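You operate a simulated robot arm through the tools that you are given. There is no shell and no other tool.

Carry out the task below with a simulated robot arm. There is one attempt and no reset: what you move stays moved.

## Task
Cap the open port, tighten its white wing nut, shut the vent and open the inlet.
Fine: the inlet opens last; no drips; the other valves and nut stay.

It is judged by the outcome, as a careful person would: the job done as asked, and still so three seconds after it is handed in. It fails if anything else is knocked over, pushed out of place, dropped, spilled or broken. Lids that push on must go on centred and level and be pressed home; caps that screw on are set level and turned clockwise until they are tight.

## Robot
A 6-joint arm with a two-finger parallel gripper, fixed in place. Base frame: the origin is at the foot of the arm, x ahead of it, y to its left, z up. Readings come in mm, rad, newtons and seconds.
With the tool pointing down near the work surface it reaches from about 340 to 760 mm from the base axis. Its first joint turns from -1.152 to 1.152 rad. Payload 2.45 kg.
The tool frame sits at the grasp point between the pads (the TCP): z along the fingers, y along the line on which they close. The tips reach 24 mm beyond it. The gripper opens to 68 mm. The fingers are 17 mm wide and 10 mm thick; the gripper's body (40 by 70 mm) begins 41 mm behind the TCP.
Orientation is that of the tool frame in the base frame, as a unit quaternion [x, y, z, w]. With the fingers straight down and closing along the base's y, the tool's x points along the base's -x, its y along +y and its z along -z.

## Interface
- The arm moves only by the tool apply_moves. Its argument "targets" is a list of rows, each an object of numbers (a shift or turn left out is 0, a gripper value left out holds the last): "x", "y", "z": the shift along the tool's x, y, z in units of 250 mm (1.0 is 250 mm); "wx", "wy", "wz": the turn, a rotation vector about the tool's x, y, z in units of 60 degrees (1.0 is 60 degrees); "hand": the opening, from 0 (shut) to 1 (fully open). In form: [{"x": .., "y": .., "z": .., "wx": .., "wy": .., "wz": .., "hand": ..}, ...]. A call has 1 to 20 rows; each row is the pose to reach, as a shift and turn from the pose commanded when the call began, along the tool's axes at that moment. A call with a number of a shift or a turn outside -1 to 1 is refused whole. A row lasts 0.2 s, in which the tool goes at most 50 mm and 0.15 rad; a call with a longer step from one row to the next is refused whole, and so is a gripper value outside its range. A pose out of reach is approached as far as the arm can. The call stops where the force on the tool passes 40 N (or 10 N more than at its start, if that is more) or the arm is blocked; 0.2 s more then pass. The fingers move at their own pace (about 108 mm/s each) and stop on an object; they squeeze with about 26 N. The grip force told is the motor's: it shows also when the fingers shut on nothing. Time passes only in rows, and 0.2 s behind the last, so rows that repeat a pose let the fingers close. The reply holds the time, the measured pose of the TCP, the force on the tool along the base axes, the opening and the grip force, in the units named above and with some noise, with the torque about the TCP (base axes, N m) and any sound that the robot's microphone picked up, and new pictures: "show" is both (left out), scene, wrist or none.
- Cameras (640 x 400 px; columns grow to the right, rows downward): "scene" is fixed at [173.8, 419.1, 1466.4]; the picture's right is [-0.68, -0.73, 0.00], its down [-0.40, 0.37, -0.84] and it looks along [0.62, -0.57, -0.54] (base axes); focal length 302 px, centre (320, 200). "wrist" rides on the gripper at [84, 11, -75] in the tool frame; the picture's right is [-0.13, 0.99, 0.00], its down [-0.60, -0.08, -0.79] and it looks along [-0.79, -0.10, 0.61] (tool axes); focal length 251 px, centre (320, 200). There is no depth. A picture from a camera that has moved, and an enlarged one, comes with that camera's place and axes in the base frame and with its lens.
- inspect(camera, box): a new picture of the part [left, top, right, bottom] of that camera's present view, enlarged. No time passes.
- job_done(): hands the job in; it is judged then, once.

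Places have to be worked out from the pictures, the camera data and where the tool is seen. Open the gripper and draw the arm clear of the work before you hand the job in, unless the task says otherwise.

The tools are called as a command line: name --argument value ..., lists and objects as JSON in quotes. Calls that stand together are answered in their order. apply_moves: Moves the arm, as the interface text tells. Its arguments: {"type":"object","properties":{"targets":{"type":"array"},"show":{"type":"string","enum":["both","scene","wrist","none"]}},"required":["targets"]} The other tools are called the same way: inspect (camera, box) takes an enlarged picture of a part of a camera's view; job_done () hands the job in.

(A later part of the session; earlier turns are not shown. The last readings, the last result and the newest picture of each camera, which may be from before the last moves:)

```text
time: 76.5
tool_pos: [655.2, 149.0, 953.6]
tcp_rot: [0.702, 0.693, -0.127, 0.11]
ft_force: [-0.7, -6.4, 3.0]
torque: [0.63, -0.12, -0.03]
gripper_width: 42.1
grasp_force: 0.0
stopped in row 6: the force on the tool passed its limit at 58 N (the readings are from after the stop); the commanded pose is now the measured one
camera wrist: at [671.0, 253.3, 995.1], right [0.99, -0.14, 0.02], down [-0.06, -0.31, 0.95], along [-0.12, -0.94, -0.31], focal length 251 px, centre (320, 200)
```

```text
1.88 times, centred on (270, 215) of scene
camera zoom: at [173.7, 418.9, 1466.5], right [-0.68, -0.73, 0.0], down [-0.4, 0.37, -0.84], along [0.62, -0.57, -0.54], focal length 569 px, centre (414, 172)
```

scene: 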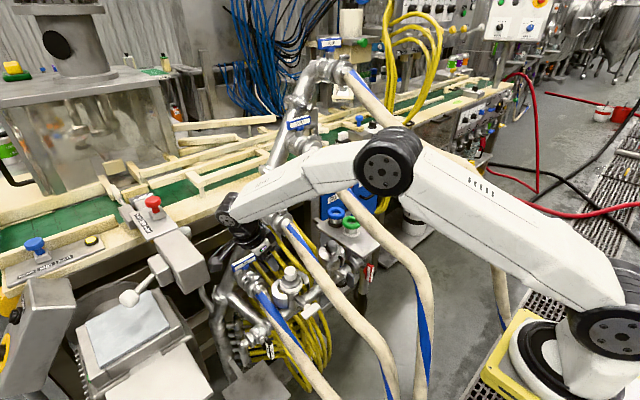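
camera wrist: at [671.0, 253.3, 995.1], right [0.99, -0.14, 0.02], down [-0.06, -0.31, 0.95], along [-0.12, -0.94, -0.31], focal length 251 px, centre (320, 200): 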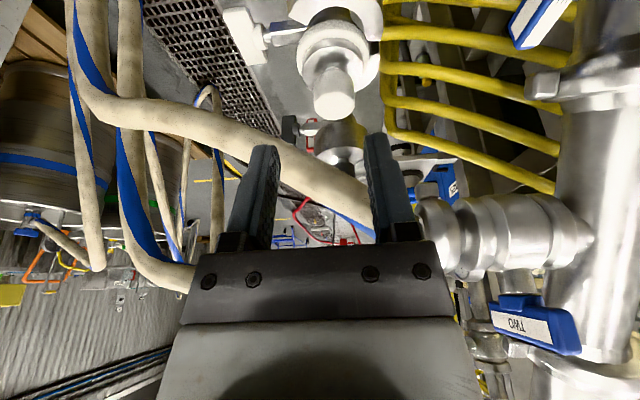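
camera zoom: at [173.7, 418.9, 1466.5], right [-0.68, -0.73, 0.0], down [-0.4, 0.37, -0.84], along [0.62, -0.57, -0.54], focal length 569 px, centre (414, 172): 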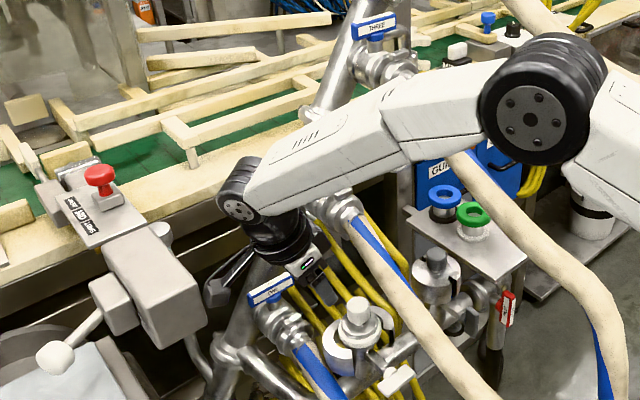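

The camera housing evidently met the grey machine head on the +y side. I move up and back toward -y and -x, away from it.

apply_moves --targets '[{"x": -0.04, "y": -0.02, "z": -0.02}, {"x": -0.09, "y": -0.06, "z": -0.12}, {"x": -0.14, "y": -0.1, "z": -0.21}, {"x": -0.19, "y": -0.135, "z": -0.3}, {"x": -0.241, "y": -0.168, "z": -0.379}, {"x": -0.241, "y": -0.168, "z": -0.379}]'

inspect --camera "scene" --box '[280, 275, 360, 325]'

inspect --camera "wrist" --box '[180, 0, 380, 120]'

```text
time: 77.9
tool_pos: [614.0, 125.8, 1063.4]
tcp_rot: [0.701, 0.694, -0.126, 0.11]
ft_force: [0.2, 0.0, 0.7]
torque: [-0.02, 0.01, -0.01]
gripper_width: 42.3
grasp_force: 0.0
camera wrist: at [629.1, 230.4, 1104.7], right [0.99, -0.14, 0.02], down [-0.06, -0.31, 0.95], along [-0.12, -0.94, -0.31], focal length 251 px, centre (320, 200)
```

scene: 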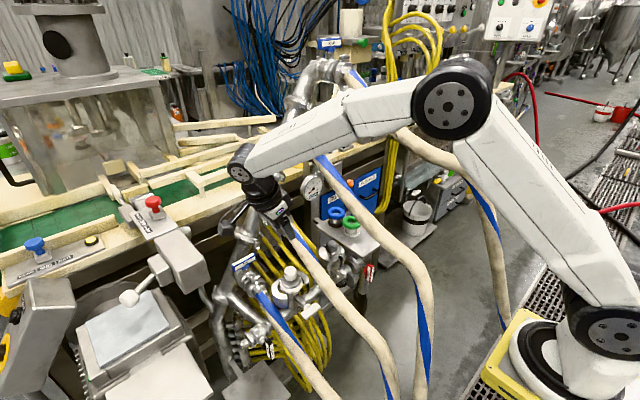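
wrist: 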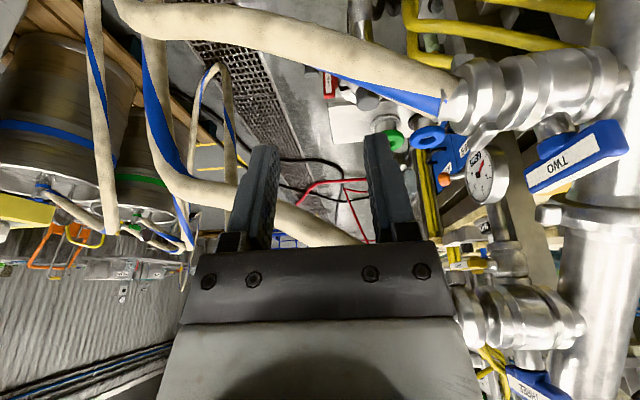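

```text
8.00 times, centred on (320, 300) of scene
camera zoom: at [173.8, 419.1, 1466.4], right [-0.68, -0.73, 0.0], down [-0.4, 0.37, -0.84], along [0.62, -0.57, -0.54], focal length 2420 px, centre (320, -600)
```

zoom: 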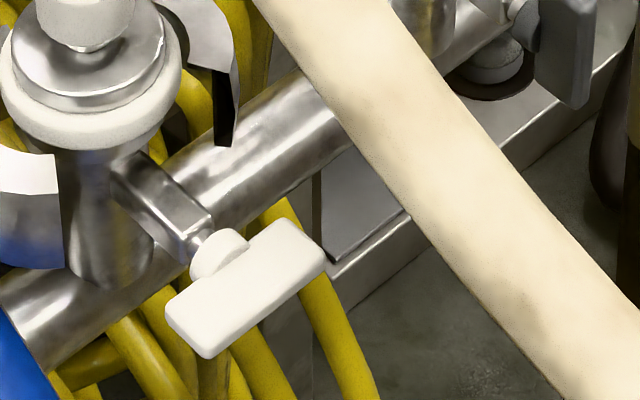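

```text
3.20 times, centred on (280, 60) of wrist
camera zoom: at [629.1, 230.4, 1104.7], right [0.99, -0.14, 0.02], down [-0.06, -0.31, 0.95], along [-0.12, -0.94, -0.31], focal length 805 px, centre (448, 648)
```

zoom: 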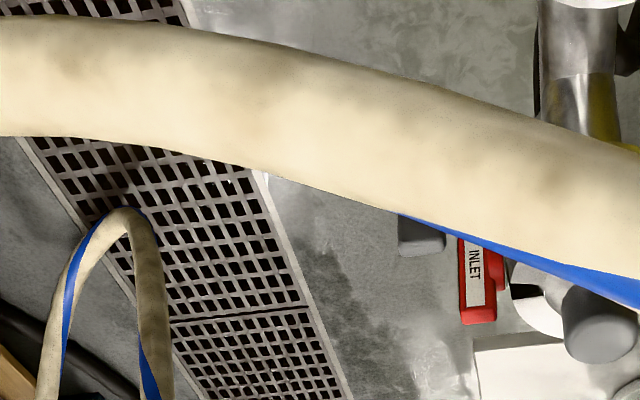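

The cap sits level and centred. The bolt axis is at about y 79.5, z 767, and the wings span x 571–592 and are roughly horizontal. I'll turn the nut by pushing its wings with the closed fingertips, leaning in from the +y side away from hose TWO, so I close and set a 30° lean first.

apply_moves --targets '[{"wx": -0.012, "wy": -0.09, "hand": 0}, {"wx": -0.0235, "wy": -0.18, "wz": -0.003, "hand": 0}, {"wx": -0.0235, "wy": -0.18, "wz": -0.003, "hand": 0}]' --show "none"

```text
time: 78.7
tool_pos: [614.0, 124.4, 1063.9]
tcp_rot: [0.684, 0.682, -0.183, 0.183]
ft_force: [-0.3, 0.2, -0.9]
torque: [0.02, 0.0, -0.01]
gripper_width: 0.1
grasp_force: 24.1
```

Lean set precisely. I descend to just beside the nut at about (581,105,884), keeping away from the machine head.

apply_moves --targets '[{"x": 0.059, "y": -0.026, "z": 0.132}, {"x": 0.118, "y": -0.052, "z": 0.265}, {"x": 0.176, "y": -0.078, "z": 0.397}, {"x": 0.235, "y": -0.104, "z": 0.53}, {"x": 0.294, "y": -0.13, "z": 0.662}, {"x": 0.294, "y": -0.13, "z": 0.662}]'

inspect --camera "wrist" --box '[200, 0, 440, 150]'

inspect --camera "scene" --box '[270, 260, 370, 330]'

```text
time: 80.1
tool_pos: [585.9, 105.9, 882.5]
tcp_rot: [0.683, 0.683, -0.183, 0.182]
ft_force: [0.6, -0.3, -1.0]
torque: [-0.03, 0.01, -0.04]
gripper_width: 0.0
grasp_force: 23.3
camera wrist: at [598.6, 215.9, 904.3], right [0.99, -0.11, 0.06], down [-0.08, -0.13, 0.99], along [-0.1, -0.99, -0.14], focal length 251 px, centre (320, 200)
```

scene: 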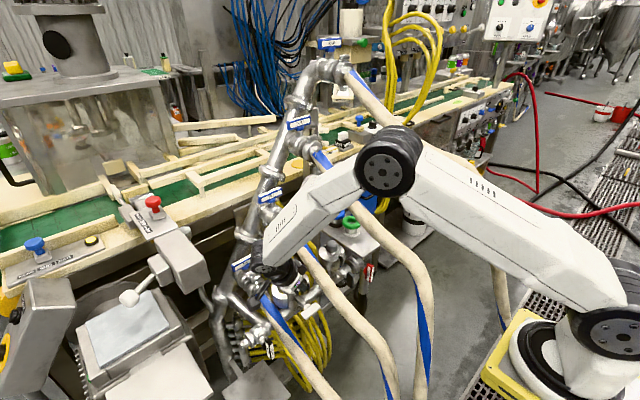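
wrist: 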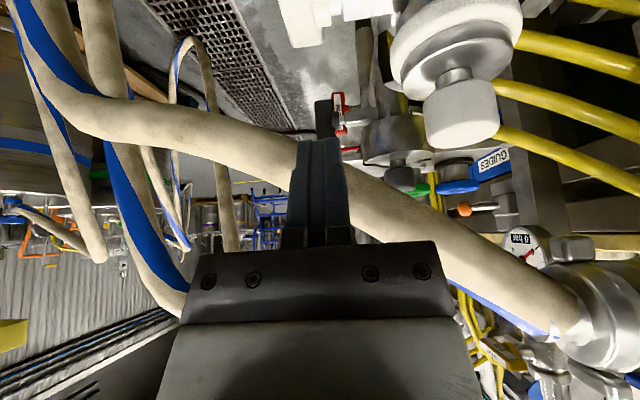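

```text
2.67 times, centred on (320, 75) of wrist
camera zoom: at [598.6, 215.9, 904.3], right [0.99, -0.11, 0.06], down [-0.08, -0.13, 0.99], along [-0.1, -0.99, -0.14], focal length 670 px, centre (320, 533)
```

zoom: 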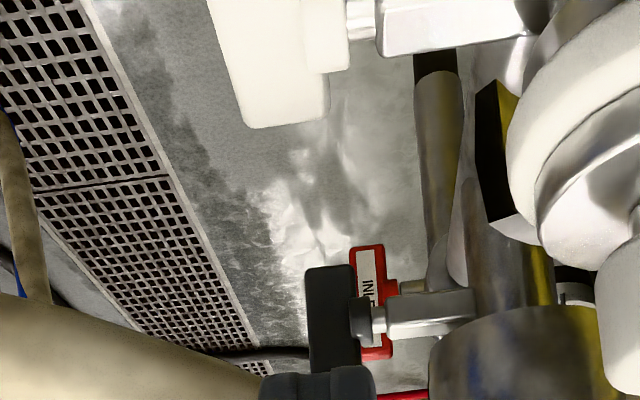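

```text
5.71 times, centred on (320, 295) of scene
camera zoom: at [173.8, 419.1, 1466.4], right [-0.68, -0.73, 0.0], down [-0.4, 0.37, -0.84], along [0.62, -0.57, -0.54], focal length 1728 px, centre (320, -343)
```

zoom: 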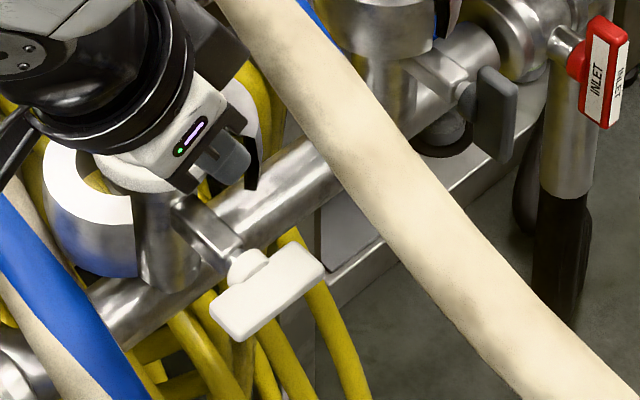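

A clear view of the nut. I slide along the tool axis so the fingertip is just above the -y wing.

apply_moves --targets '[{"y": -0.009, "z": 0.13}, {"y": -0.0176, "z": 0.262}, {"y": -0.0176, "z": 0.262}]' --show "none"

inspect --camera "scene" --box '[270, 260, 370, 330]'

inspect --camera "wrist" --box '[200, 20, 440, 170]'

```text
time: 80.9
tool_pos: [580.0, 73.0, 826.1]
tcp_rot: [0.684, 0.682, -0.183, 0.183]
ft_force: [-0.5, 0.2, 0.2]
torque: [0.04, 0.01, 0.02]
gripper_width: 0.0
grasp_force: 23.5
```

```text
5.71 times, centred on (320, 295) of scene
camera zoom: at [173.8, 419.1, 1466.4], right [-0.68, -0.73, 0.0], down [-0.4, 0.37, -0.84], along [0.62, -0.57, -0.54], focal length 1728 px, centre (320, -343)
```

zoom: 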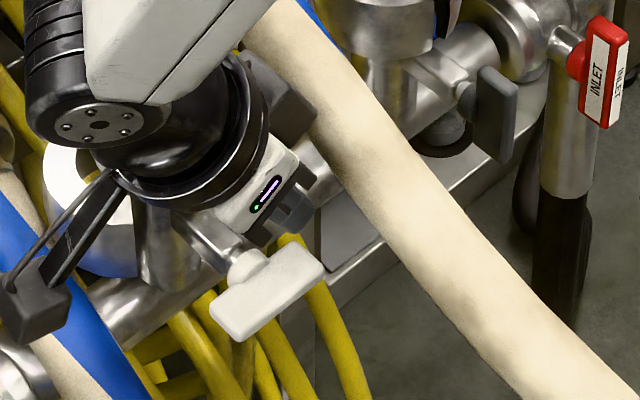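

```text
2.67 times, centred on (320, 95) of wrist
camera zoom: at [593.3, 182.6, 848.2], right [0.99, -0.11, 0.06], down [-0.08, -0.13, 0.99], along [-0.1, -0.99, -0.14], focal length 670 px, centre (320, 480)
```

zoom: 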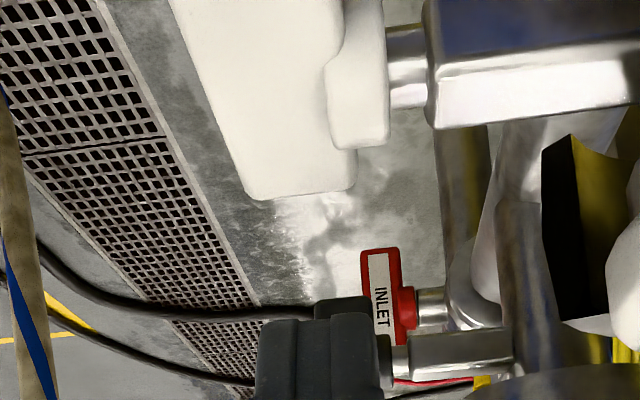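

The fingertip is right above the -y wing. I press it down for the first part of the clockwise stroke, watching force and movement.

apply_moves --targets '[{"y": 0.005, "x": 0.04, "z": 0.069}, {"y": 0.005, "x": 0.05, "z": 0.091}, {"y": 0.005, "x": 0.053, "z": 0.104}, {"y": 0.005, "x": 0.054, "z": 0.117}, {"y": 0.005, "x": 0.054, "z": 0.117}]' --show "none"

inspect --camera "scene" --box '[270, 260, 370, 330]'

inspect --camera "wrist" --box '[200, 20, 440, 170]'

```text
time: 82.1
tool_pos: [581.0, 69.9, 794.9]
tcp_rot: [0.684, 0.683, -0.183, 0.182]
ft_force: [0.4, -0.6, 1.6]
torque: [-0.02, 0.0, -0.02]
gripper_width: 0.1
grasp_force: 23.9
```

```text
5.71 times, centred on (320, 295) of scene
camera zoom: at [173.8, 419.1, 1466.4], right [-0.68, -0.73, 0.0], down [-0.4, 0.37, -0.84], along [0.62, -0.57, -0.54], focal length 1728 px, centre (320, -343)
```

zoom: 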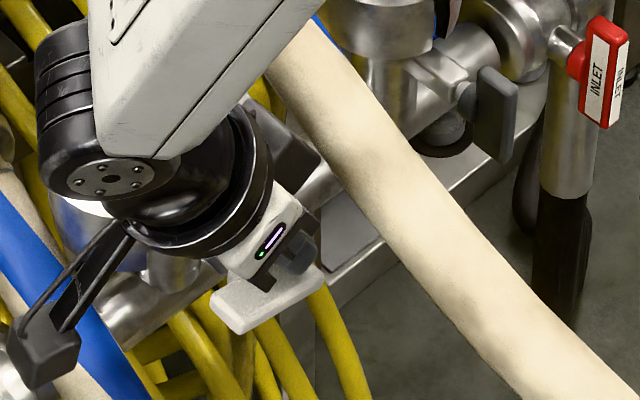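

```text
2.67 times, centred on (320, 95) of wrist
camera zoom: at [593.2, 180.7, 816.7], right [0.99, -0.11, 0.06], down [-0.08, -0.13, 0.99], along [-0.1, -0.99, -0.14], focal length 670 px, centre (320, 480)
```

zoom: 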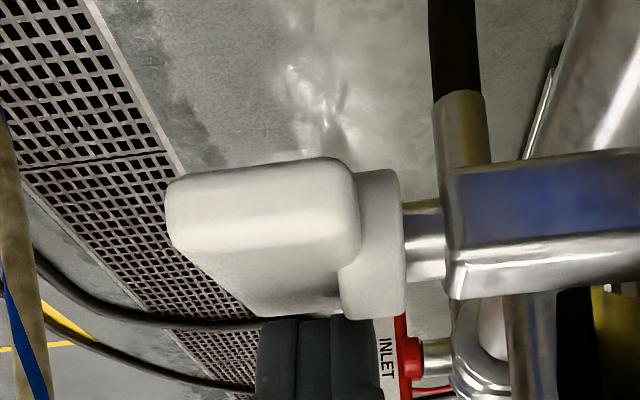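

The fingertip is just touching the wing. I continue pushing down along the arc.

apply_moves --targets '[{"x": 0.0031, "z": 0.0125}, {"x": 0.0065, "z": 0.024}, {"x": 0.0114, "z": 0.035}, {"x": 0.0174, "z": 0.0454}, {"x": 0.0225, "z": 0.0517}, {"x": 0.0225, "z": 0.0517}]' --show "none"

inspect --camera "scene" --box '[270, 260, 370, 330]'

inspect --camera "wrist" --box '[200, 20, 440, 170]'

```text
time: 83.5
tool_pos: [579.5, 68.0, 781.5]
tcp_rot: [0.684, 0.682, -0.183, 0.183]
ft_force: [-0.2, -1.9, 1.1]
torque: [-0.04, 0.0, 0.03]
gripper_width: 0.0
grasp_force: 23.7
```

```text
5.71 times, centred on (320, 295) of scene
camera zoom: at [173.8, 419.1, 1466.4], right [-0.68, -0.73, 0.0], down [-0.4, 0.37, -0.84], along [0.62, -0.57, -0.54], focal length 1728 px, centre (320, -343)
```

zoom: 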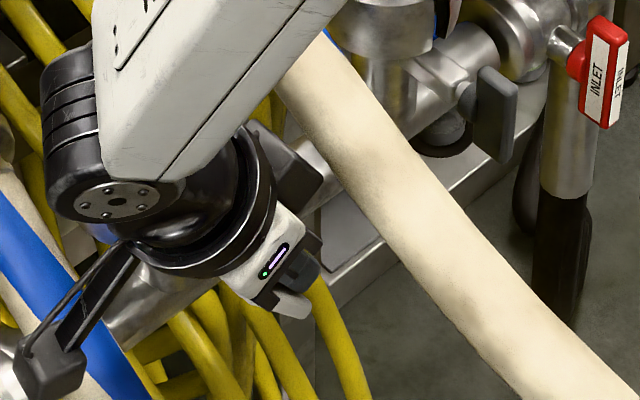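

```text
2.67 times, centred on (320, 95) of wrist
camera zoom: at [592.9, 179.3, 802.6], right [0.99, -0.11, 0.06], down [-0.08, -0.13, 0.99], along [-0.1, -0.99, -0.13], focal length 670 px, centre (320, 480)
```

zoom: 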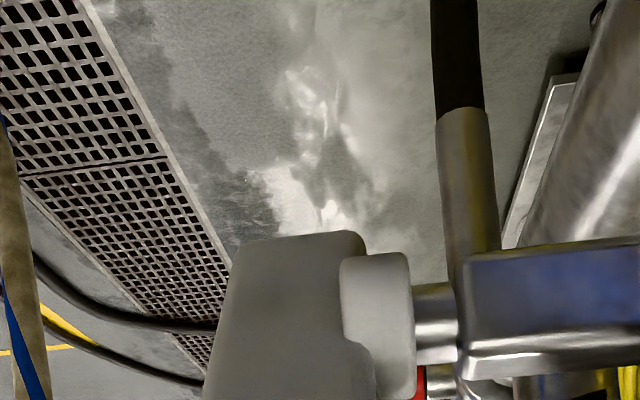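

It turned about 55° with only 2 N, so this works. I do the next full clockwise stroke: lift out, come round to the +y side of the upper wing, and push it over to -y and down.

apply_moves --targets '[{"z": -0.16}, {"z": -0.272}, {"x": 0.079, "z": -0.31}, {"x": 0.136, "z": -0.237}, {"x": 0.159, "z": -0.172}, {"x": 0.13, "z": -0.15}, {"x": 0.098, "z": -0.15}, {"x": 0.08, "z": -0.149}, {"x": 0.035, "z": -0.153}, {"x": -0.001, "z": -0.117}, {"x": -0.0145, "z": -0.08}, {"x": -0.019, "z": -0.061}, {"x": -0.018, "z": -0.037}, {"x": -0.011, "z": -0.0176}, {"x": 0.0, "z": 0.0}, {"x": 0.0, "z": 0.0}]' --show "none"

inspect --camera "scene" --box '[270, 260, 370, 330]'

inspect --camera "wrist" --box '[200, 20, 440, 170]'

```text
time: 85.5
tool_pos: [580.0, 103.9, 806.2]
tcp_rot: [0.683, 0.686, -0.175, 0.18]
ft_force: [-1.1, 5.1, -0.7]
torque: [0.11, 0.02, -0.02]
gripper_width: 0.0
grasp_force: 23.3
stopped in row 10: the force on the tool passed its limit at 51 N (the readings are from after the stop); the commanded pose is now the measured one
```

```text
5.71 times, centred on (320, 295) of scene
camera zoom: at [173.8, 419.2, 1466.3], right [-0.68, -0.73, 0.0], down [-0.4, 0.37, -0.84], along [0.62, -0.57, -0.54], focal length 1728 px, centre (320, -343)
```

zoom: 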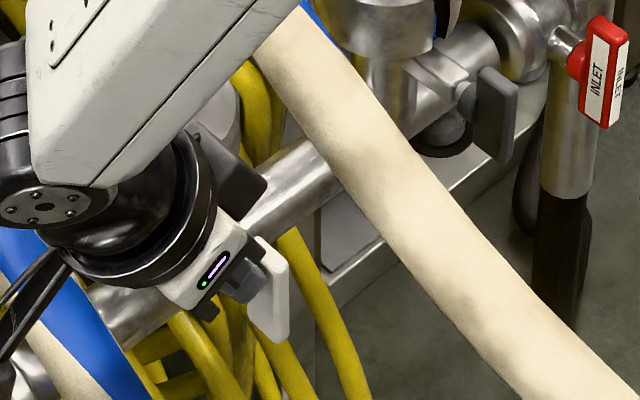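

```text
2.67 times, centred on (320, 95) of wrist
camera zoom: at [591.2, 214.2, 829.2], right [0.99, -0.11, 0.07], down [-0.08, -0.14, 0.99], along [-0.09, -0.98, -0.15], focal length 670 px, centre (320, 480)
```

zoom: 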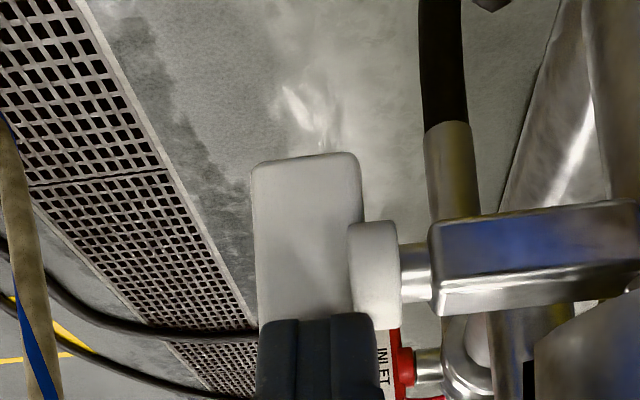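

It stopped hard at 51 N with the wing vertical, the same attitude as the tight grey nut on port 2. I back off to see whether the clamp has closed.

apply_moves --targets '[{"x": 0.04}, {"x": 0.05, "z": -0.12}, {"x": 0.05, "z": -0.28}, {"x": 0.05, "z": -0.44}, {"x": 0.05, "z": -0.44}]' --show "none"

inspect --camera "scene" --box '[270, 260, 370, 330]'

inspect --camera "wrist" --box '[220, 0, 540, 170]'

```text
time: 86.7
tool_pos: [577.6, 168.2, 896.8]
tcp_rot: [0.683, 0.685, -0.177, 0.18]
ft_force: [0.5, 1.0, 0.1]
torque: [-0.01, -0.02, 0.0]
gripper_width: 0.1
grasp_force: 23.1
```

```text
5.71 times, centred on (320, 295) of scene
camera zoom: at [173.8, 419.1, 1466.4], right [-0.68, -0.73, 0.0], down [-0.4, 0.37, -0.84], along [0.62, -0.57, -0.54], focal length 1728 px, centre (320, -343)
```

zoom: 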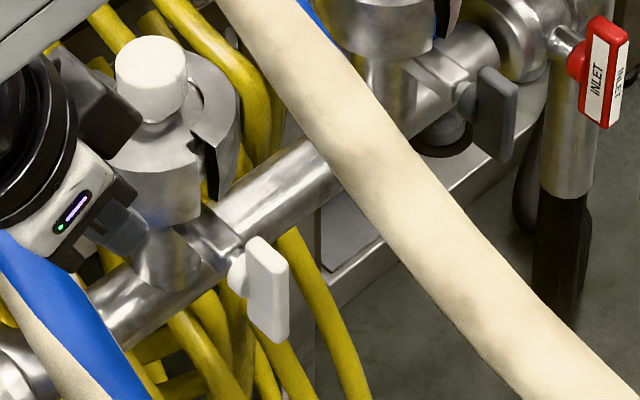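

```text
2.00 times, centred on (380, 85) of wrist
camera zoom: at [589.3, 278.3, 920.3], right [0.99, -0.11, 0.07], down [-0.08, -0.14, 0.99], along [-0.1, -0.98, -0.15], focal length 503 px, centre (200, 430)
```

zoom: 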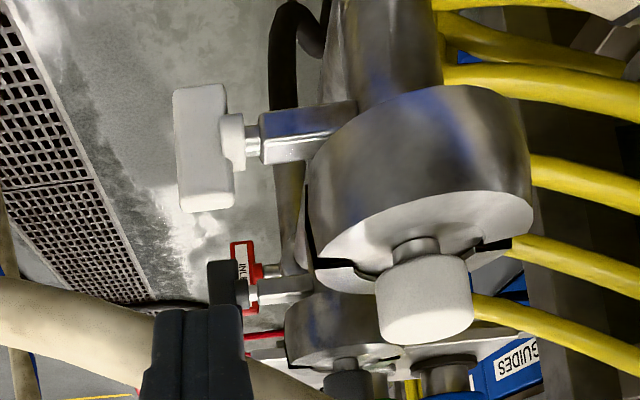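

The clamp has closed around the cap exactly like port 2, and the wing nut is tight: 51 N at the wing with no further motion. Cap, nut and vent are done, so only the inlet is left. I rise out of here.

apply_moves --targets '[{"x": -0.1, "y": -0.03, "z": -0.1}, {"x": -0.2, "y": -0.06, "z": -0.2}, {"x": -0.3, "y": -0.1, "z": -0.3}, {"x": -0.39, "y": -0.13, "z": -0.4}, {"x": -0.479, "y": -0.16, "z": -0.509}, {"x": -0.56, "y": -0.2, "z": -0.65}, {"x": -0.64, "y": -0.23, "z": -0.78}, {"x": -0.64, "y": -0.23, "z": -0.78}]'

inspect --camera "scene" --box '[255, 250, 355, 320]'

```text
time: 88.5
tool_pos: [521.3, 122.3, 1142.2]
tcp_rot: [0.682, 0.686, -0.175, 0.181]
ft_force: [0.4, 1.0, -0.2]
torque: [-0.02, 0.01, -0.02]
gripper_width: 0.0
grasp_force: 23.3
camera wrist: at [532.8, 232.4, 1165.7], right [0.99, -0.11, 0.07], down [-0.08, -0.14, 0.99], along [-0.1, -0.98, -0.15], focal length 251 px, centre (320, 200)
```

scene: 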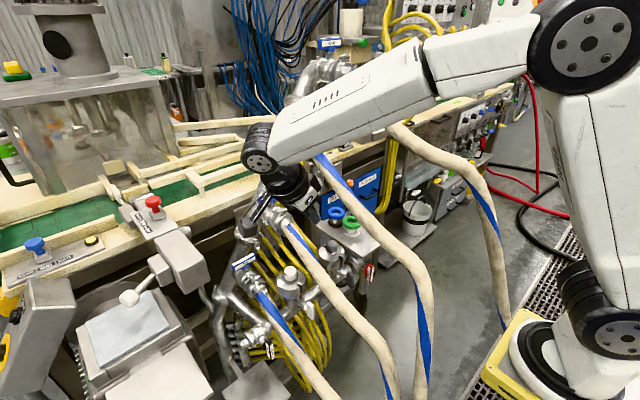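
wrist: 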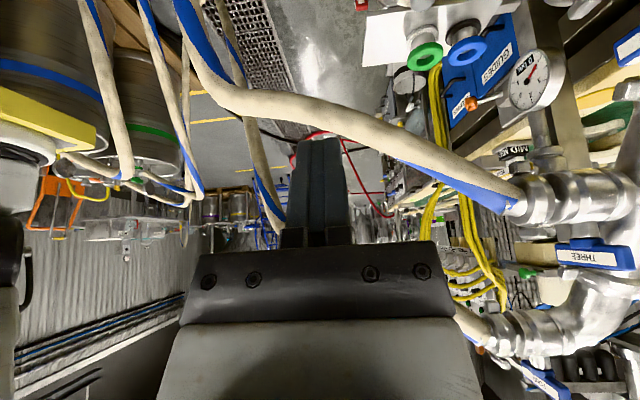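

```text
5.71 times, centred on (305, 285) of scene
camera zoom: at [173.8, 419.1, 1466.4], right [-0.68, -0.73, 0.0], down [-0.4, 0.37, -0.84], along [0.62, -0.57, -0.54], focal length 1728 px, centre (406, -286)
```

zoom: 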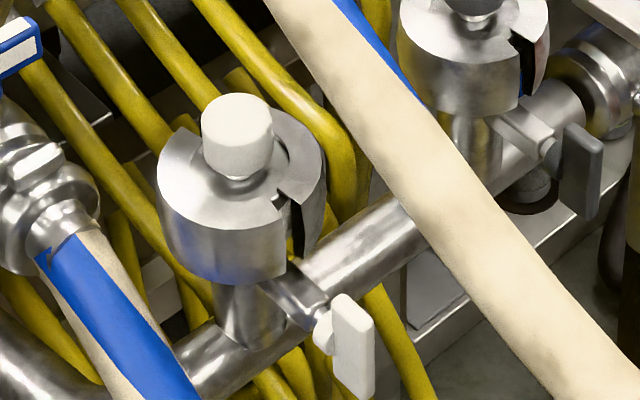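

I compare the two clamps closely to confirm the white one is as closed as its neighbour.

inspect --camera "scene" --box '[270, 258, 326, 293]'

inspect --camera "scene" --box '[310, 235, 366, 270]'

inspect --camera "scene" --box '[280, 285, 330, 325]'

```text
11.43 times, centred on (298, 276) of scene
camera zoom: at [173.8, 419.1, 1466.4], right [-0.68, -0.73, 0.0], down [-0.4, 0.37, -0.84], along [0.62, -0.57, -0.54], focal length 3457 px, centre (571, -663)
```

zoom: 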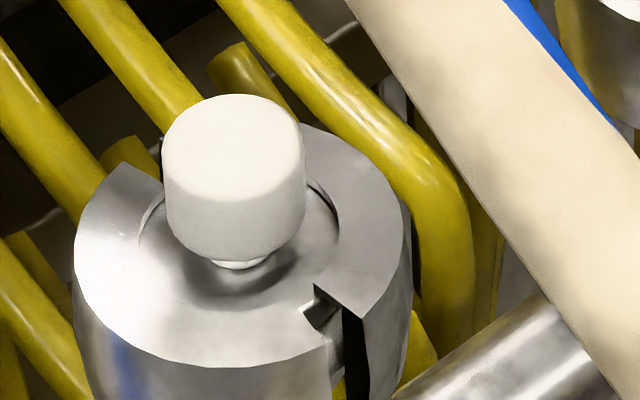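

```text
11.43 times, centred on (338, 252) of scene
camera zoom: at [173.8, 419.1, 1466.4], right [-0.68, -0.73, 0.0], down [-0.4, 0.37, -0.84], along [0.62, -0.57, -0.54], focal length 3457 px, centre (114, -400)
```

zoom: 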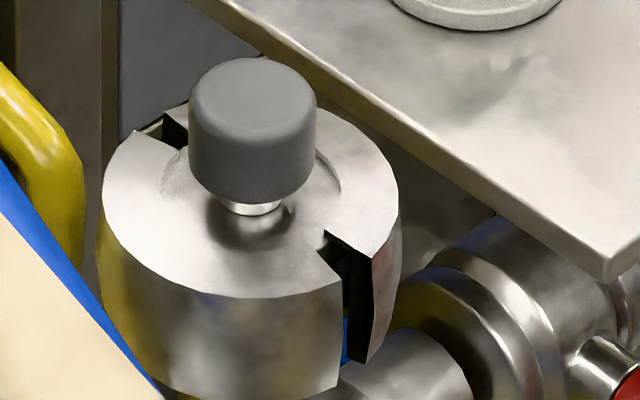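

```text
10.00 times, centred on (305, 305) of scene
camera zoom: at [173.8, 419.1, 1466.4], right [-0.68, -0.73, 0.0], down [-0.4, 0.37, -0.84], along [0.62, -0.57, -0.54], focal length 3025 px, centre (470, -850)
```

zoom: 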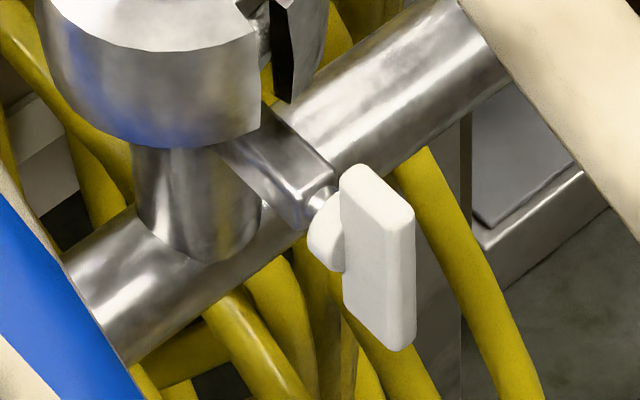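

The white clamp is closed at least as tightly as its neighbour, and the cap is level inside it. I return to a vertical tool and then nominal yaw for the inlet.

apply_moves --targets '[{"wy": 0.125, "x": -0.03, "z": -0.052}, {"wy": 0.25, "x": -0.06, "z": -0.104}, {"wy": 0.375, "x": -0.09, "z": -0.156}, {"wy": 0.5, "x": -0.12, "z": -0.208}, {"wy": 0.5, "x": -0.12, "z": -0.208}]' --show "none"

```text
time: 89.7
tool_pos: [519.2, 120.2, 1203.6]
tcp_rot: [0.705, 0.709, 0.008, -0.004]
ft_force: [0.0, 0.5, -0.8]
torque: [-0.01, 0.01, 0.0]
gripper_width: 0.0
grasp_force: 23.5
```

apply_moves --targets '[{"wz": -0.13}, {"wz": -0.26}, {"wz": -0.39}, {"wz": -0.52}, {"wz": -0.65}, {"wz": -0.78}, {"wz": -0.9}, {"wz": -1.0}, {"wz": -1.0}]' --show "none"

```text
time: 91.7
tool_pos: [519.5, 120.7, 1203.2]
tcp_rot: [0.255, 0.967, 0.008, 0.001]
ft_force: [-0.1, -0.6, 0.2]
torque: [0.04, -0.03, -0.03]
gripper_width: 0.2
grasp_force: 23.9
```

apply_moves --targets '[{"wx": 0.004, "wz": -0.125}, {"wx": 0.008, "wz": -0.25}, {"wx": 0.012, "wz": -0.37}, {"wx": 0.0155, "wy": 0.002, "wz": -0.493}, {"wx": 0.0155, "wy": 0.002, "wz": -0.493}]' --show "none"

```text
time: 92.9
tool_pos: [520.4, 121.8, 1203.0]
tcp_rot: [-0.001, 1.0, 0.0, -0.001]
ft_force: [0.5, -1.3, 0.7]
torque: [0.03, -0.02, 0.03]
gripper_width: 0.1
grasp_force: 23.8
```

Nominal orientation is restored. I cross over hoses TWO and THREE into the slot at y about -125.

apply_moves --targets '[{"y": -0.19}, {"y": -0.38}, {"y": -0.57}, {"y": -0.76}, {"y": -0.95}, {"y": -0.99}, {"y": -0.99}]' --show "none"

```text
time: 94.5
tool_pos: [521.8, -125.9, 1202.7]
tcp_rot: [0.001, 1.0, 0.0, 0.0]
ft_force: [0.3, -0.4, -0.5]
torque: [-0.01, 0.04, 0.02]
gripper_width: 0.0
grasp_force: 23.9
```

Descending the slot to about (555,-142,1000).

apply_moves --targets '[{"x": -0.03, "y": -0.03, "z": 0.14}, {"x": -0.06, "y": -0.06, "z": 0.28}, {"x": -0.09, "y": -0.064, "z": 0.42}, {"x": -0.11, "y": -0.064, "z": 0.56}, {"x": -0.132, "y": -0.064, "z": 0.7}, {"x": -0.132, "y": -0.064, "z": 0.81}, {"x": -0.132, "y": -0.064, "z": 0.81}]'

inspect --camera "wrist" --box '[220, 0, 380, 120]'

```text
time: 96.1
tool_pos: [551.6, -142.3, 999.9]
tcp_rot: [0.001, 1.0, 0.0, 0.0]
ft_force: [-0.4, 0.6, -0.1]
torque: [0.0, 0.0, 0.01]
gripper_width: 0.0
grasp_force: 23.4
camera wrist: at [469.8, -130.7, 1074.3], right [0.13, 0.99, 0.0], down [0.6, -0.08, 0.79], along [0.79, -0.1, -0.61], focal length 251 px, centre (320, 200)
```

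scene: 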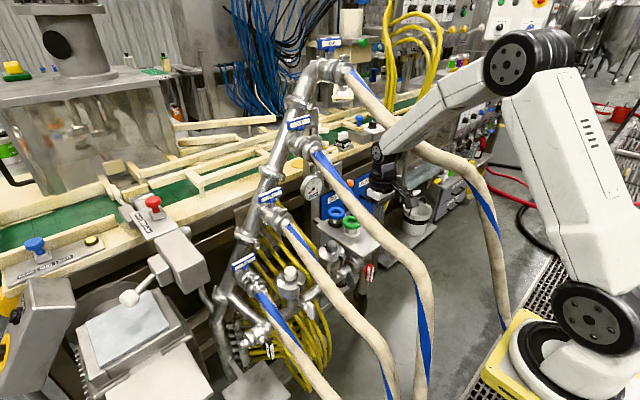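
wrist: 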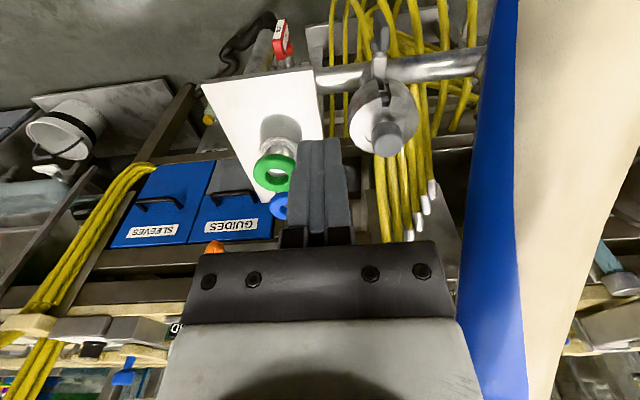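

```text
3.33 times, centred on (300, 60) of wrist
camera zoom: at [469.8, -130.7, 1074.3], right [0.13, 0.99, 0.0], down [0.6, -0.08, 0.79], along [0.79, -0.1, -0.61], focal length 838 px, centre (387, 667)
```

zoom: 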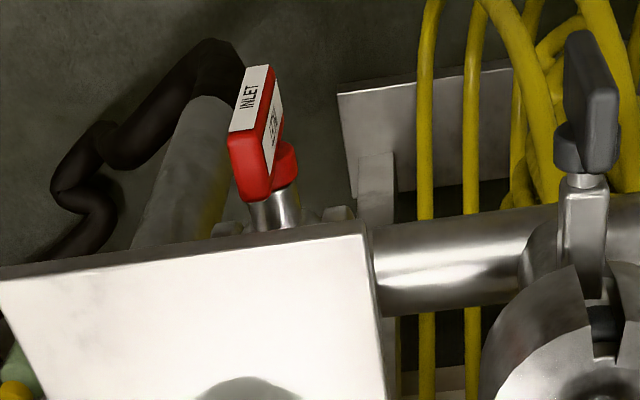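

The inlet handle is visible but its depth is uncertain. I descend further in front of the plate for a better angle.

apply_moves --targets '[{"x": 0.01, "y": -0.01, "z": 0.15}, {"x": 0.02, "y": -0.02, "z": 0.3}, {"x": 0.03, "y": -0.03, "z": 0.4}, {"x": 0.03, "y": -0.03, "z": 0.48}, {"x": 0.03, "y": -0.03, "z": 0.48}]'

inspect --camera "wrist" --box '[220, 20, 380, 140]'

```text
time: 97.3
tool_pos: [542.6, -147.8, 880.6]
tcp_rot: [0.001, 1.0, -0.001, 0.0]
ft_force: [0.0, -0.5, 0.3]
torque: [-0.02, 0.02, 0.0]
gripper_width: 0.3
grasp_force: 23.8
camera wrist: at [460.6, -137.1, 954.3], right [0.13, 0.99, 0.0], down [0.6, -0.08, 0.79], along [0.79, -0.1, -0.61], focal length 251 px, centre (320, 200)
```

scene: 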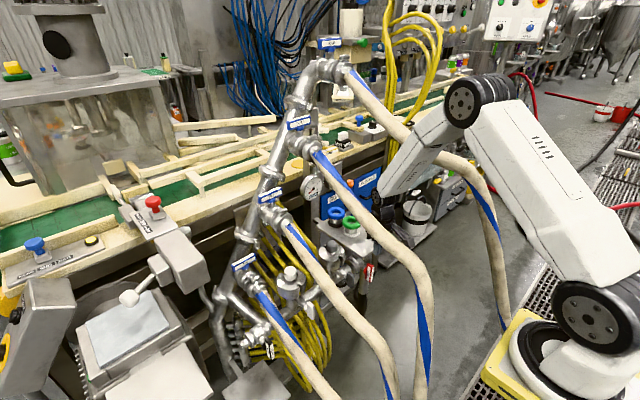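
wrist: 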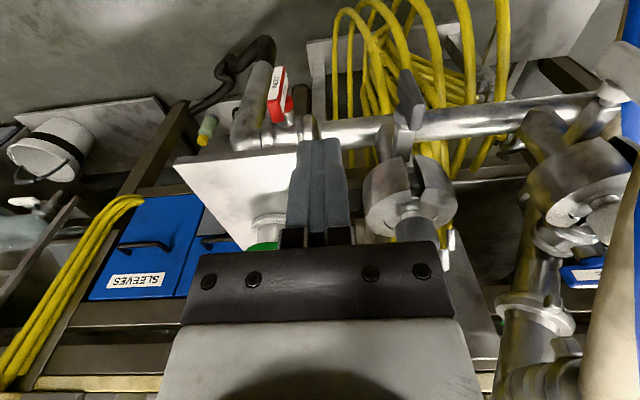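

```text
3.33 times, centred on (300, 80) of wrist
camera zoom: at [460.6, -137.1, 954.3], right [0.13, 0.99, 0.0], down [0.6, -0.08, 0.79], along [0.79, -0.1, -0.61], focal length 838 px, centre (387, 600)
```

zoom: 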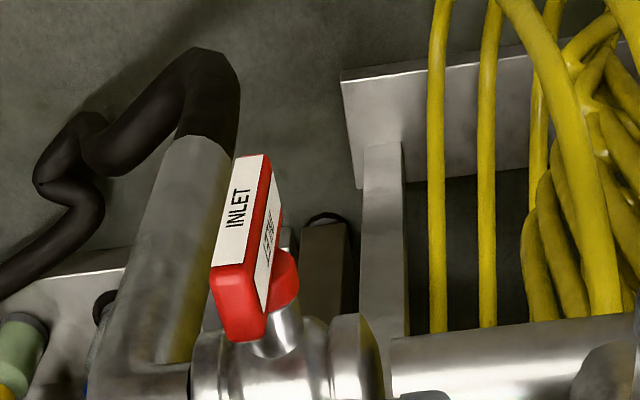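

I now have the inlet handle: front face x about 589, z 664–727, y about -199, tucked under the plate edge. Reaching it means lowering the arm near hose FOUR, so I check that clearance first.

inspect --camera "scene" --box '[370, 60, 530, 200]'

inspect --camera "scene" --box '[340, 220, 420, 300]'

```text
2.86 times, centred on (450, 130) of scene
camera zoom: at [173.8, 419.1, 1466.4], right [-0.68, -0.73, 0.0], down [-0.4, 0.37, -0.84], along [0.62, -0.57, -0.54], focal length 864 px, centre (-51, 400)
```

zoom: 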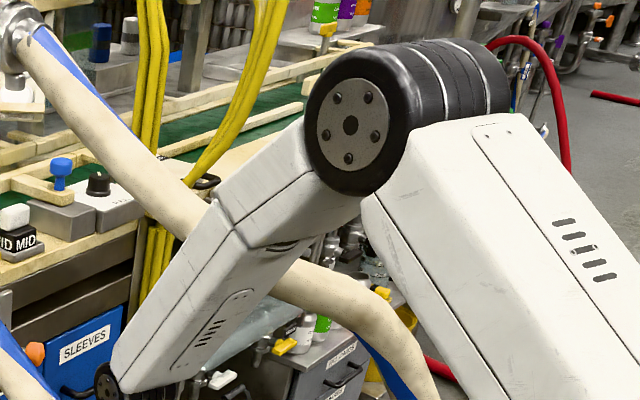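

```text
5.00 times, centred on (380, 260) of scene
camera zoom: at [173.8, 419.1, 1466.4], right [-0.68, -0.73, 0.0], down [-0.4, 0.37, -0.84], along [0.62, -0.57, -0.54], focal length 1512 px, centre (20, -100)
```

zoom: 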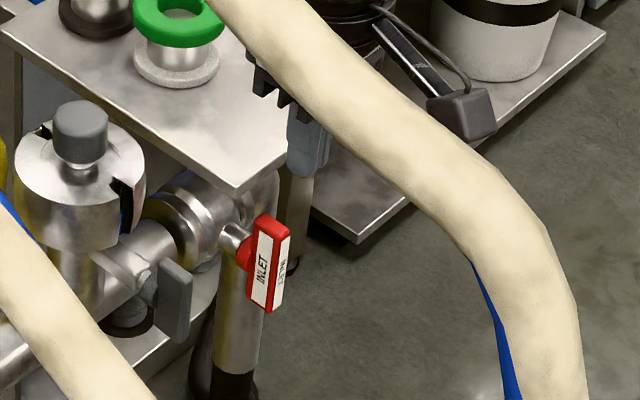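

Hose FOUR is actually a bit further right than I assumed (about y -245 at x 440), so the slot works if the wrist stays near y -115. I tilt the tool toward the inlet (leaning from +y, slightly forward) while still high enough to avoid any singularity.

apply_moves --targets '[{"x": -0.02, "y": -0.039, "z": -0.012, "wx": 0.087, "wy": -0.047, "wz": -0.013}, {"x": -0.04, "y": -0.078, "z": -0.023, "wx": 0.175, "wy": -0.095, "wz": -0.027}, {"x": -0.059, "y": -0.117, "z": -0.035, "wx": 0.262, "wy": -0.142, "wz": -0.04}, {"x": -0.078, "y": -0.155, "z": -0.047, "wx": 0.349, "wy": -0.189, "wz": -0.054}, {"x": -0.098, "y": -0.194, "z": -0.058, "wx": 0.437, "wy": -0.237, "wz": -0.067}, {"x": -0.1176, "y": -0.233, "z": -0.07, "wx": 0.524, "wy": -0.284, "wz": -0.0806}, {"x": -0.1176, "y": -0.233, "z": -0.07, "wx": 0.524, "wy": -0.284, "wz": -0.0806}]'

inspect --camera "wrist" --box '[200, 0, 440, 150]'

inspect --camera "scene" --box '[340, 60, 530, 250]'

```text
time: 98.9
tool_pos: [573.7, -207.5, 897.8]
tcp_rot: [-0.041, 0.951, -0.27, 0.145]
ft_force: [0.4, 0.1, -0.7]
torque: [-0.01, -0.03, -0.06]
gripper_width: 0.1
grasp_force: 23.5
camera wrist: at [472.8, -173.6, 930.2], right [0.12, 0.86, -0.49], down [0.34, 0.43, 0.84], along [0.93, -0.27, -0.24], focal length 251 px, centre (320, 200)
```

scene: 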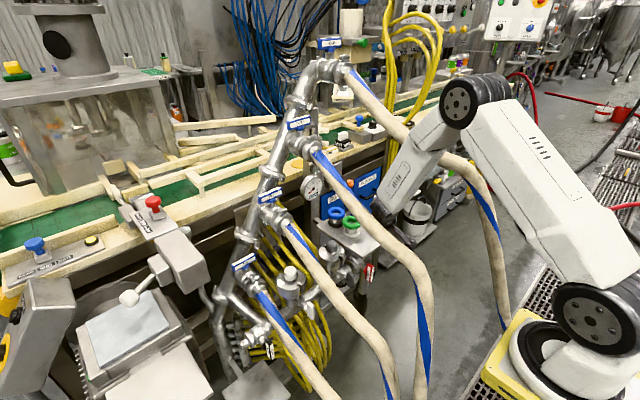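
wrist: 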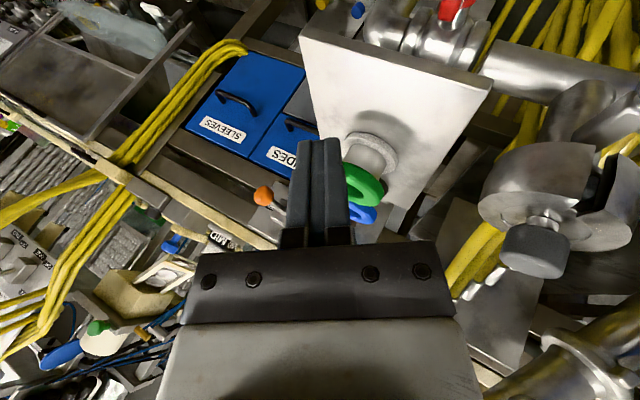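

```text
2.67 times, centred on (320, 75) of wrist
camera zoom: at [472.8, -173.6, 930.2], right [0.12, 0.86, -0.49], down [0.34, 0.43, 0.84], along [0.93, -0.27, -0.24], focal length 670 px, centre (320, 533)
```

zoom: 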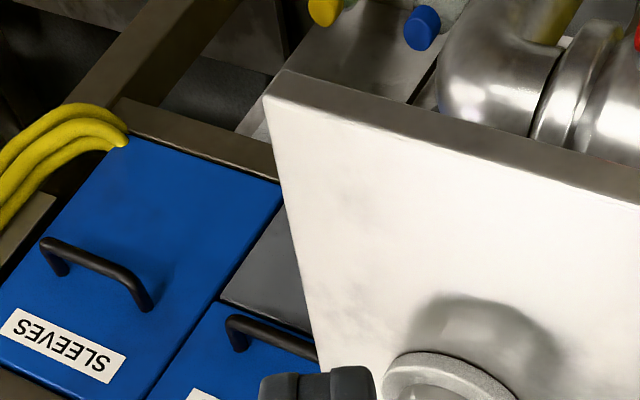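

```text
2.11 times, centred on (435, 155) of scene
camera zoom: at [173.8, 419.1, 1466.4], right [-0.68, -0.73, 0.0], down [-0.4, 0.37, -0.84], along [0.62, -0.57, -0.54], focal length 637 px, centre (78, 295)
```

zoom: 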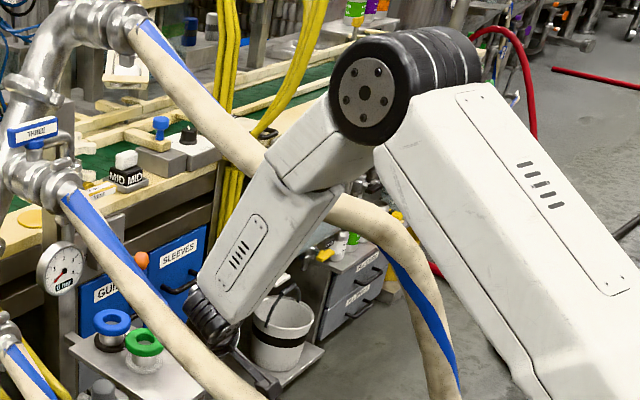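

The pose is exactly as planned and clear. I lower in front of the plate in two stages; the first goes about halfway.

apply_moves --targets '[{"x": 0.045, "y": 0.06, "z": 0.09}, {"x": 0.09, "y": 0.12, "z": 0.185}, {"x": 0.135, "y": 0.18, "z": 0.275}, {"x": 0.135, "y": 0.18, "z": 0.275}]'

inspect --camera "scene" --box '[340, 60, 530, 250]'

```text
time: 99.9
tool_pos: [561.3, -208.4, 811.4]
tcp_rot: [-0.041, 0.951, -0.27, 0.146]
ft_force: [0.2, -0.5, 0.3]
torque: [0.01, 0.02, 0.02]
gripper_width: 0.0
grasp_force: 23.7
camera wrist: at [459.7, -174.2, 843.3], right [0.12, 0.86, -0.49], down [0.34, 0.43, 0.84], along [0.93, -0.27, -0.24], focal length 251 px, centre (320, 200)
```

scene: 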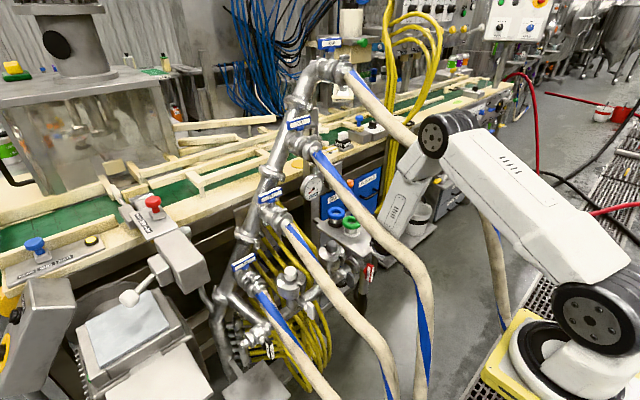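
wrist: 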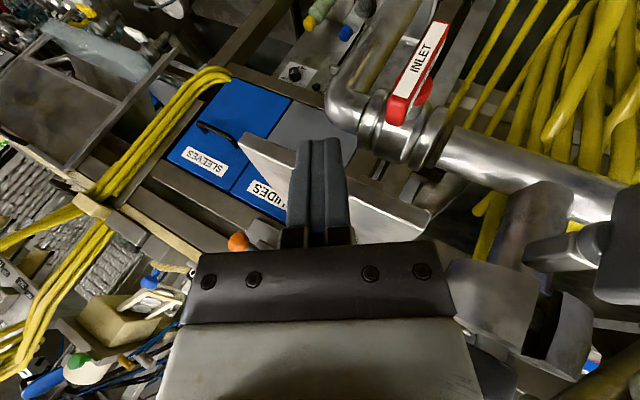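

```text
2.11 times, centred on (435, 155) of scene
camera zoom: at [173.8, 419.1, 1466.4], right [-0.68, -0.73, 0.0], down [-0.4, 0.37, -0.84], along [0.62, -0.57, -0.54], focal length 637 px, centre (78, 295)
```

zoom: 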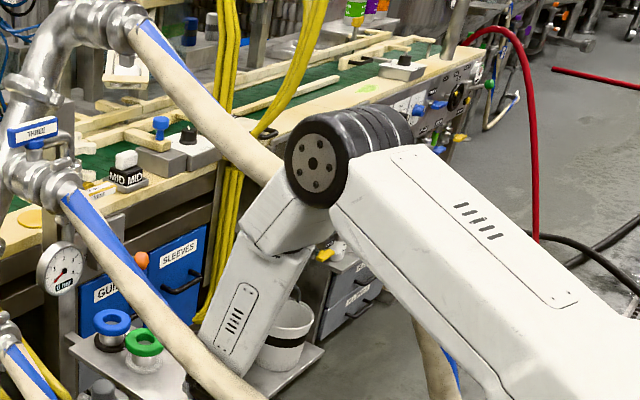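

Forces are nil and the arm is clear. The inlet handle is now in excellent view, so I measure it precisely.

inspect --camera "wrist" --box '[330, 0, 490, 150]'

```text
2.67 times, centred on (410, 75) of wrist
camera zoom: at [459.7, -174.2, 843.3], right [0.12, 0.86, -0.49], down [0.34, 0.43, 0.84], along [0.93, -0.27, -0.24], focal length 670 px, centre (80, 533)
```

zoom: 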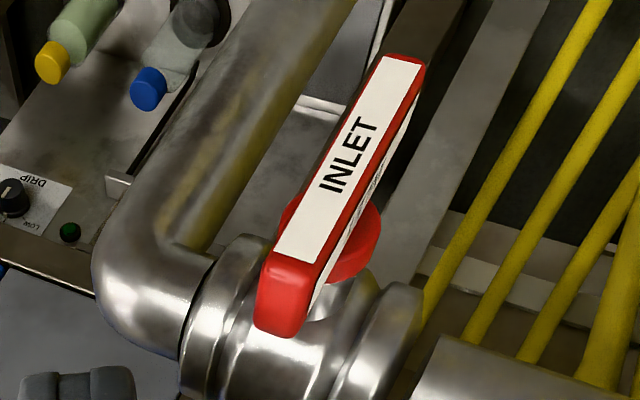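

The handle is confirmed: front x 589, y about -200.5, z 659–731, pivot near z 695. I go down to the pre-position in front of the plate, on the -y side of the handle's top, so I can push the top toward +y (counter-clockwise, to open).

apply_moves --targets '[{"x": 0.036, "y": 0.042, "z": 0.085}, {"x": 0.072, "y": 0.083, "z": 0.17}, {"x": 0.108, "y": 0.125, "z": 0.255}, {"x": 0.108, "y": 0.125, "z": 0.255}]'

inspect --camera "wrist" --box '[250, 60, 450, 200]'

inspect --camera "scene" --box '[330, 110, 490, 300]'

```text
time: 100.9
tool_pos: [553.6, -217.7, 734.9]
tcp_rot: [-0.041, 0.951, -0.27, 0.145]
ft_force: [-0.8, 0.4, 0.1]
torque: [-0.01, 0.0, 0.01]
gripper_width: 0.0
grasp_force: 23.7
camera wrist: at [452.8, -183.6, 767.1], right [0.12, 0.86, -0.49], down [0.34, 0.43, 0.84], along [0.93, -0.27, -0.24], focal length 251 px, centre (320, 200)
```

scene: 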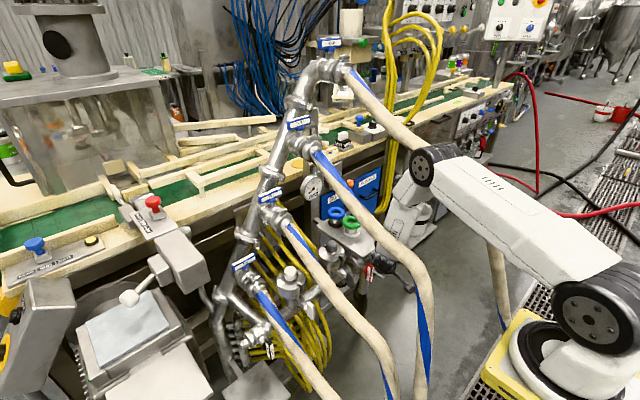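
wrist: 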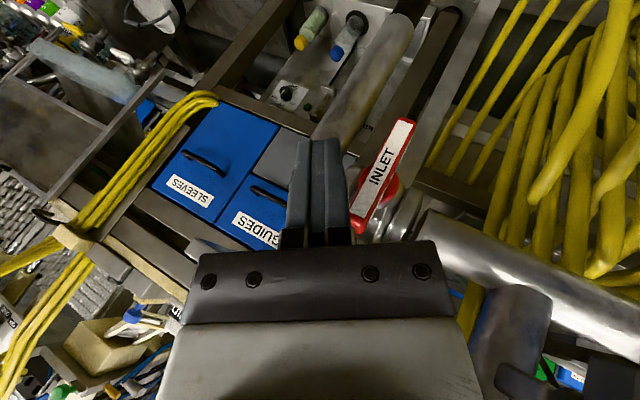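

```text
2.86 times, centred on (350, 130) of wrist
camera zoom: at [452.8, -183.6, 767.1], right [0.12, 0.86, -0.49], down [0.34, 0.43, 0.84], along [0.93, -0.27, -0.24], focal length 718 px, centre (234, 400)
```

zoom: 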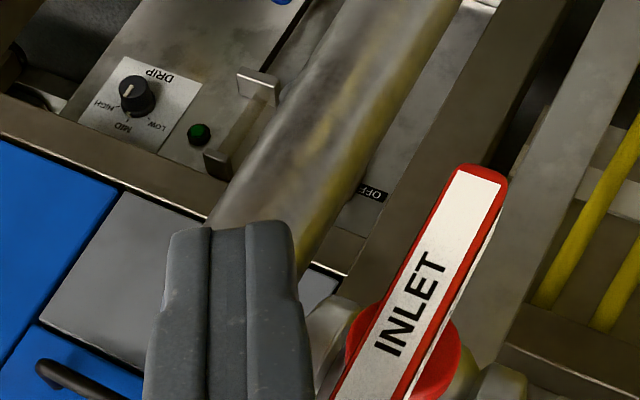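

```text
2.11 times, centred on (410, 205) of scene
camera zoom: at [173.8, 419.1, 1466.4], right [-0.68, -0.73, 0.0], down [-0.4, 0.37, -0.84], along [0.62, -0.57, -0.54], focal length 637 px, centre (130, 190)
```

zoom: 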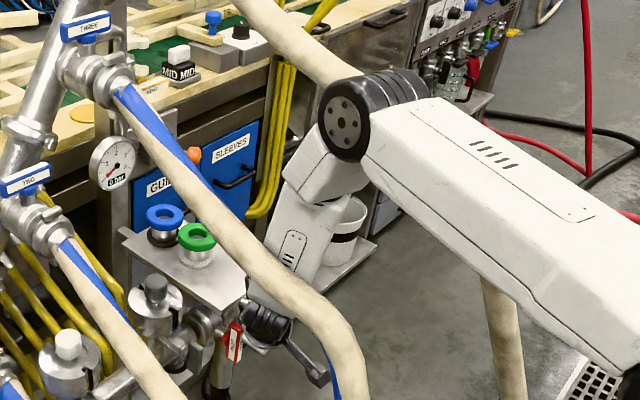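

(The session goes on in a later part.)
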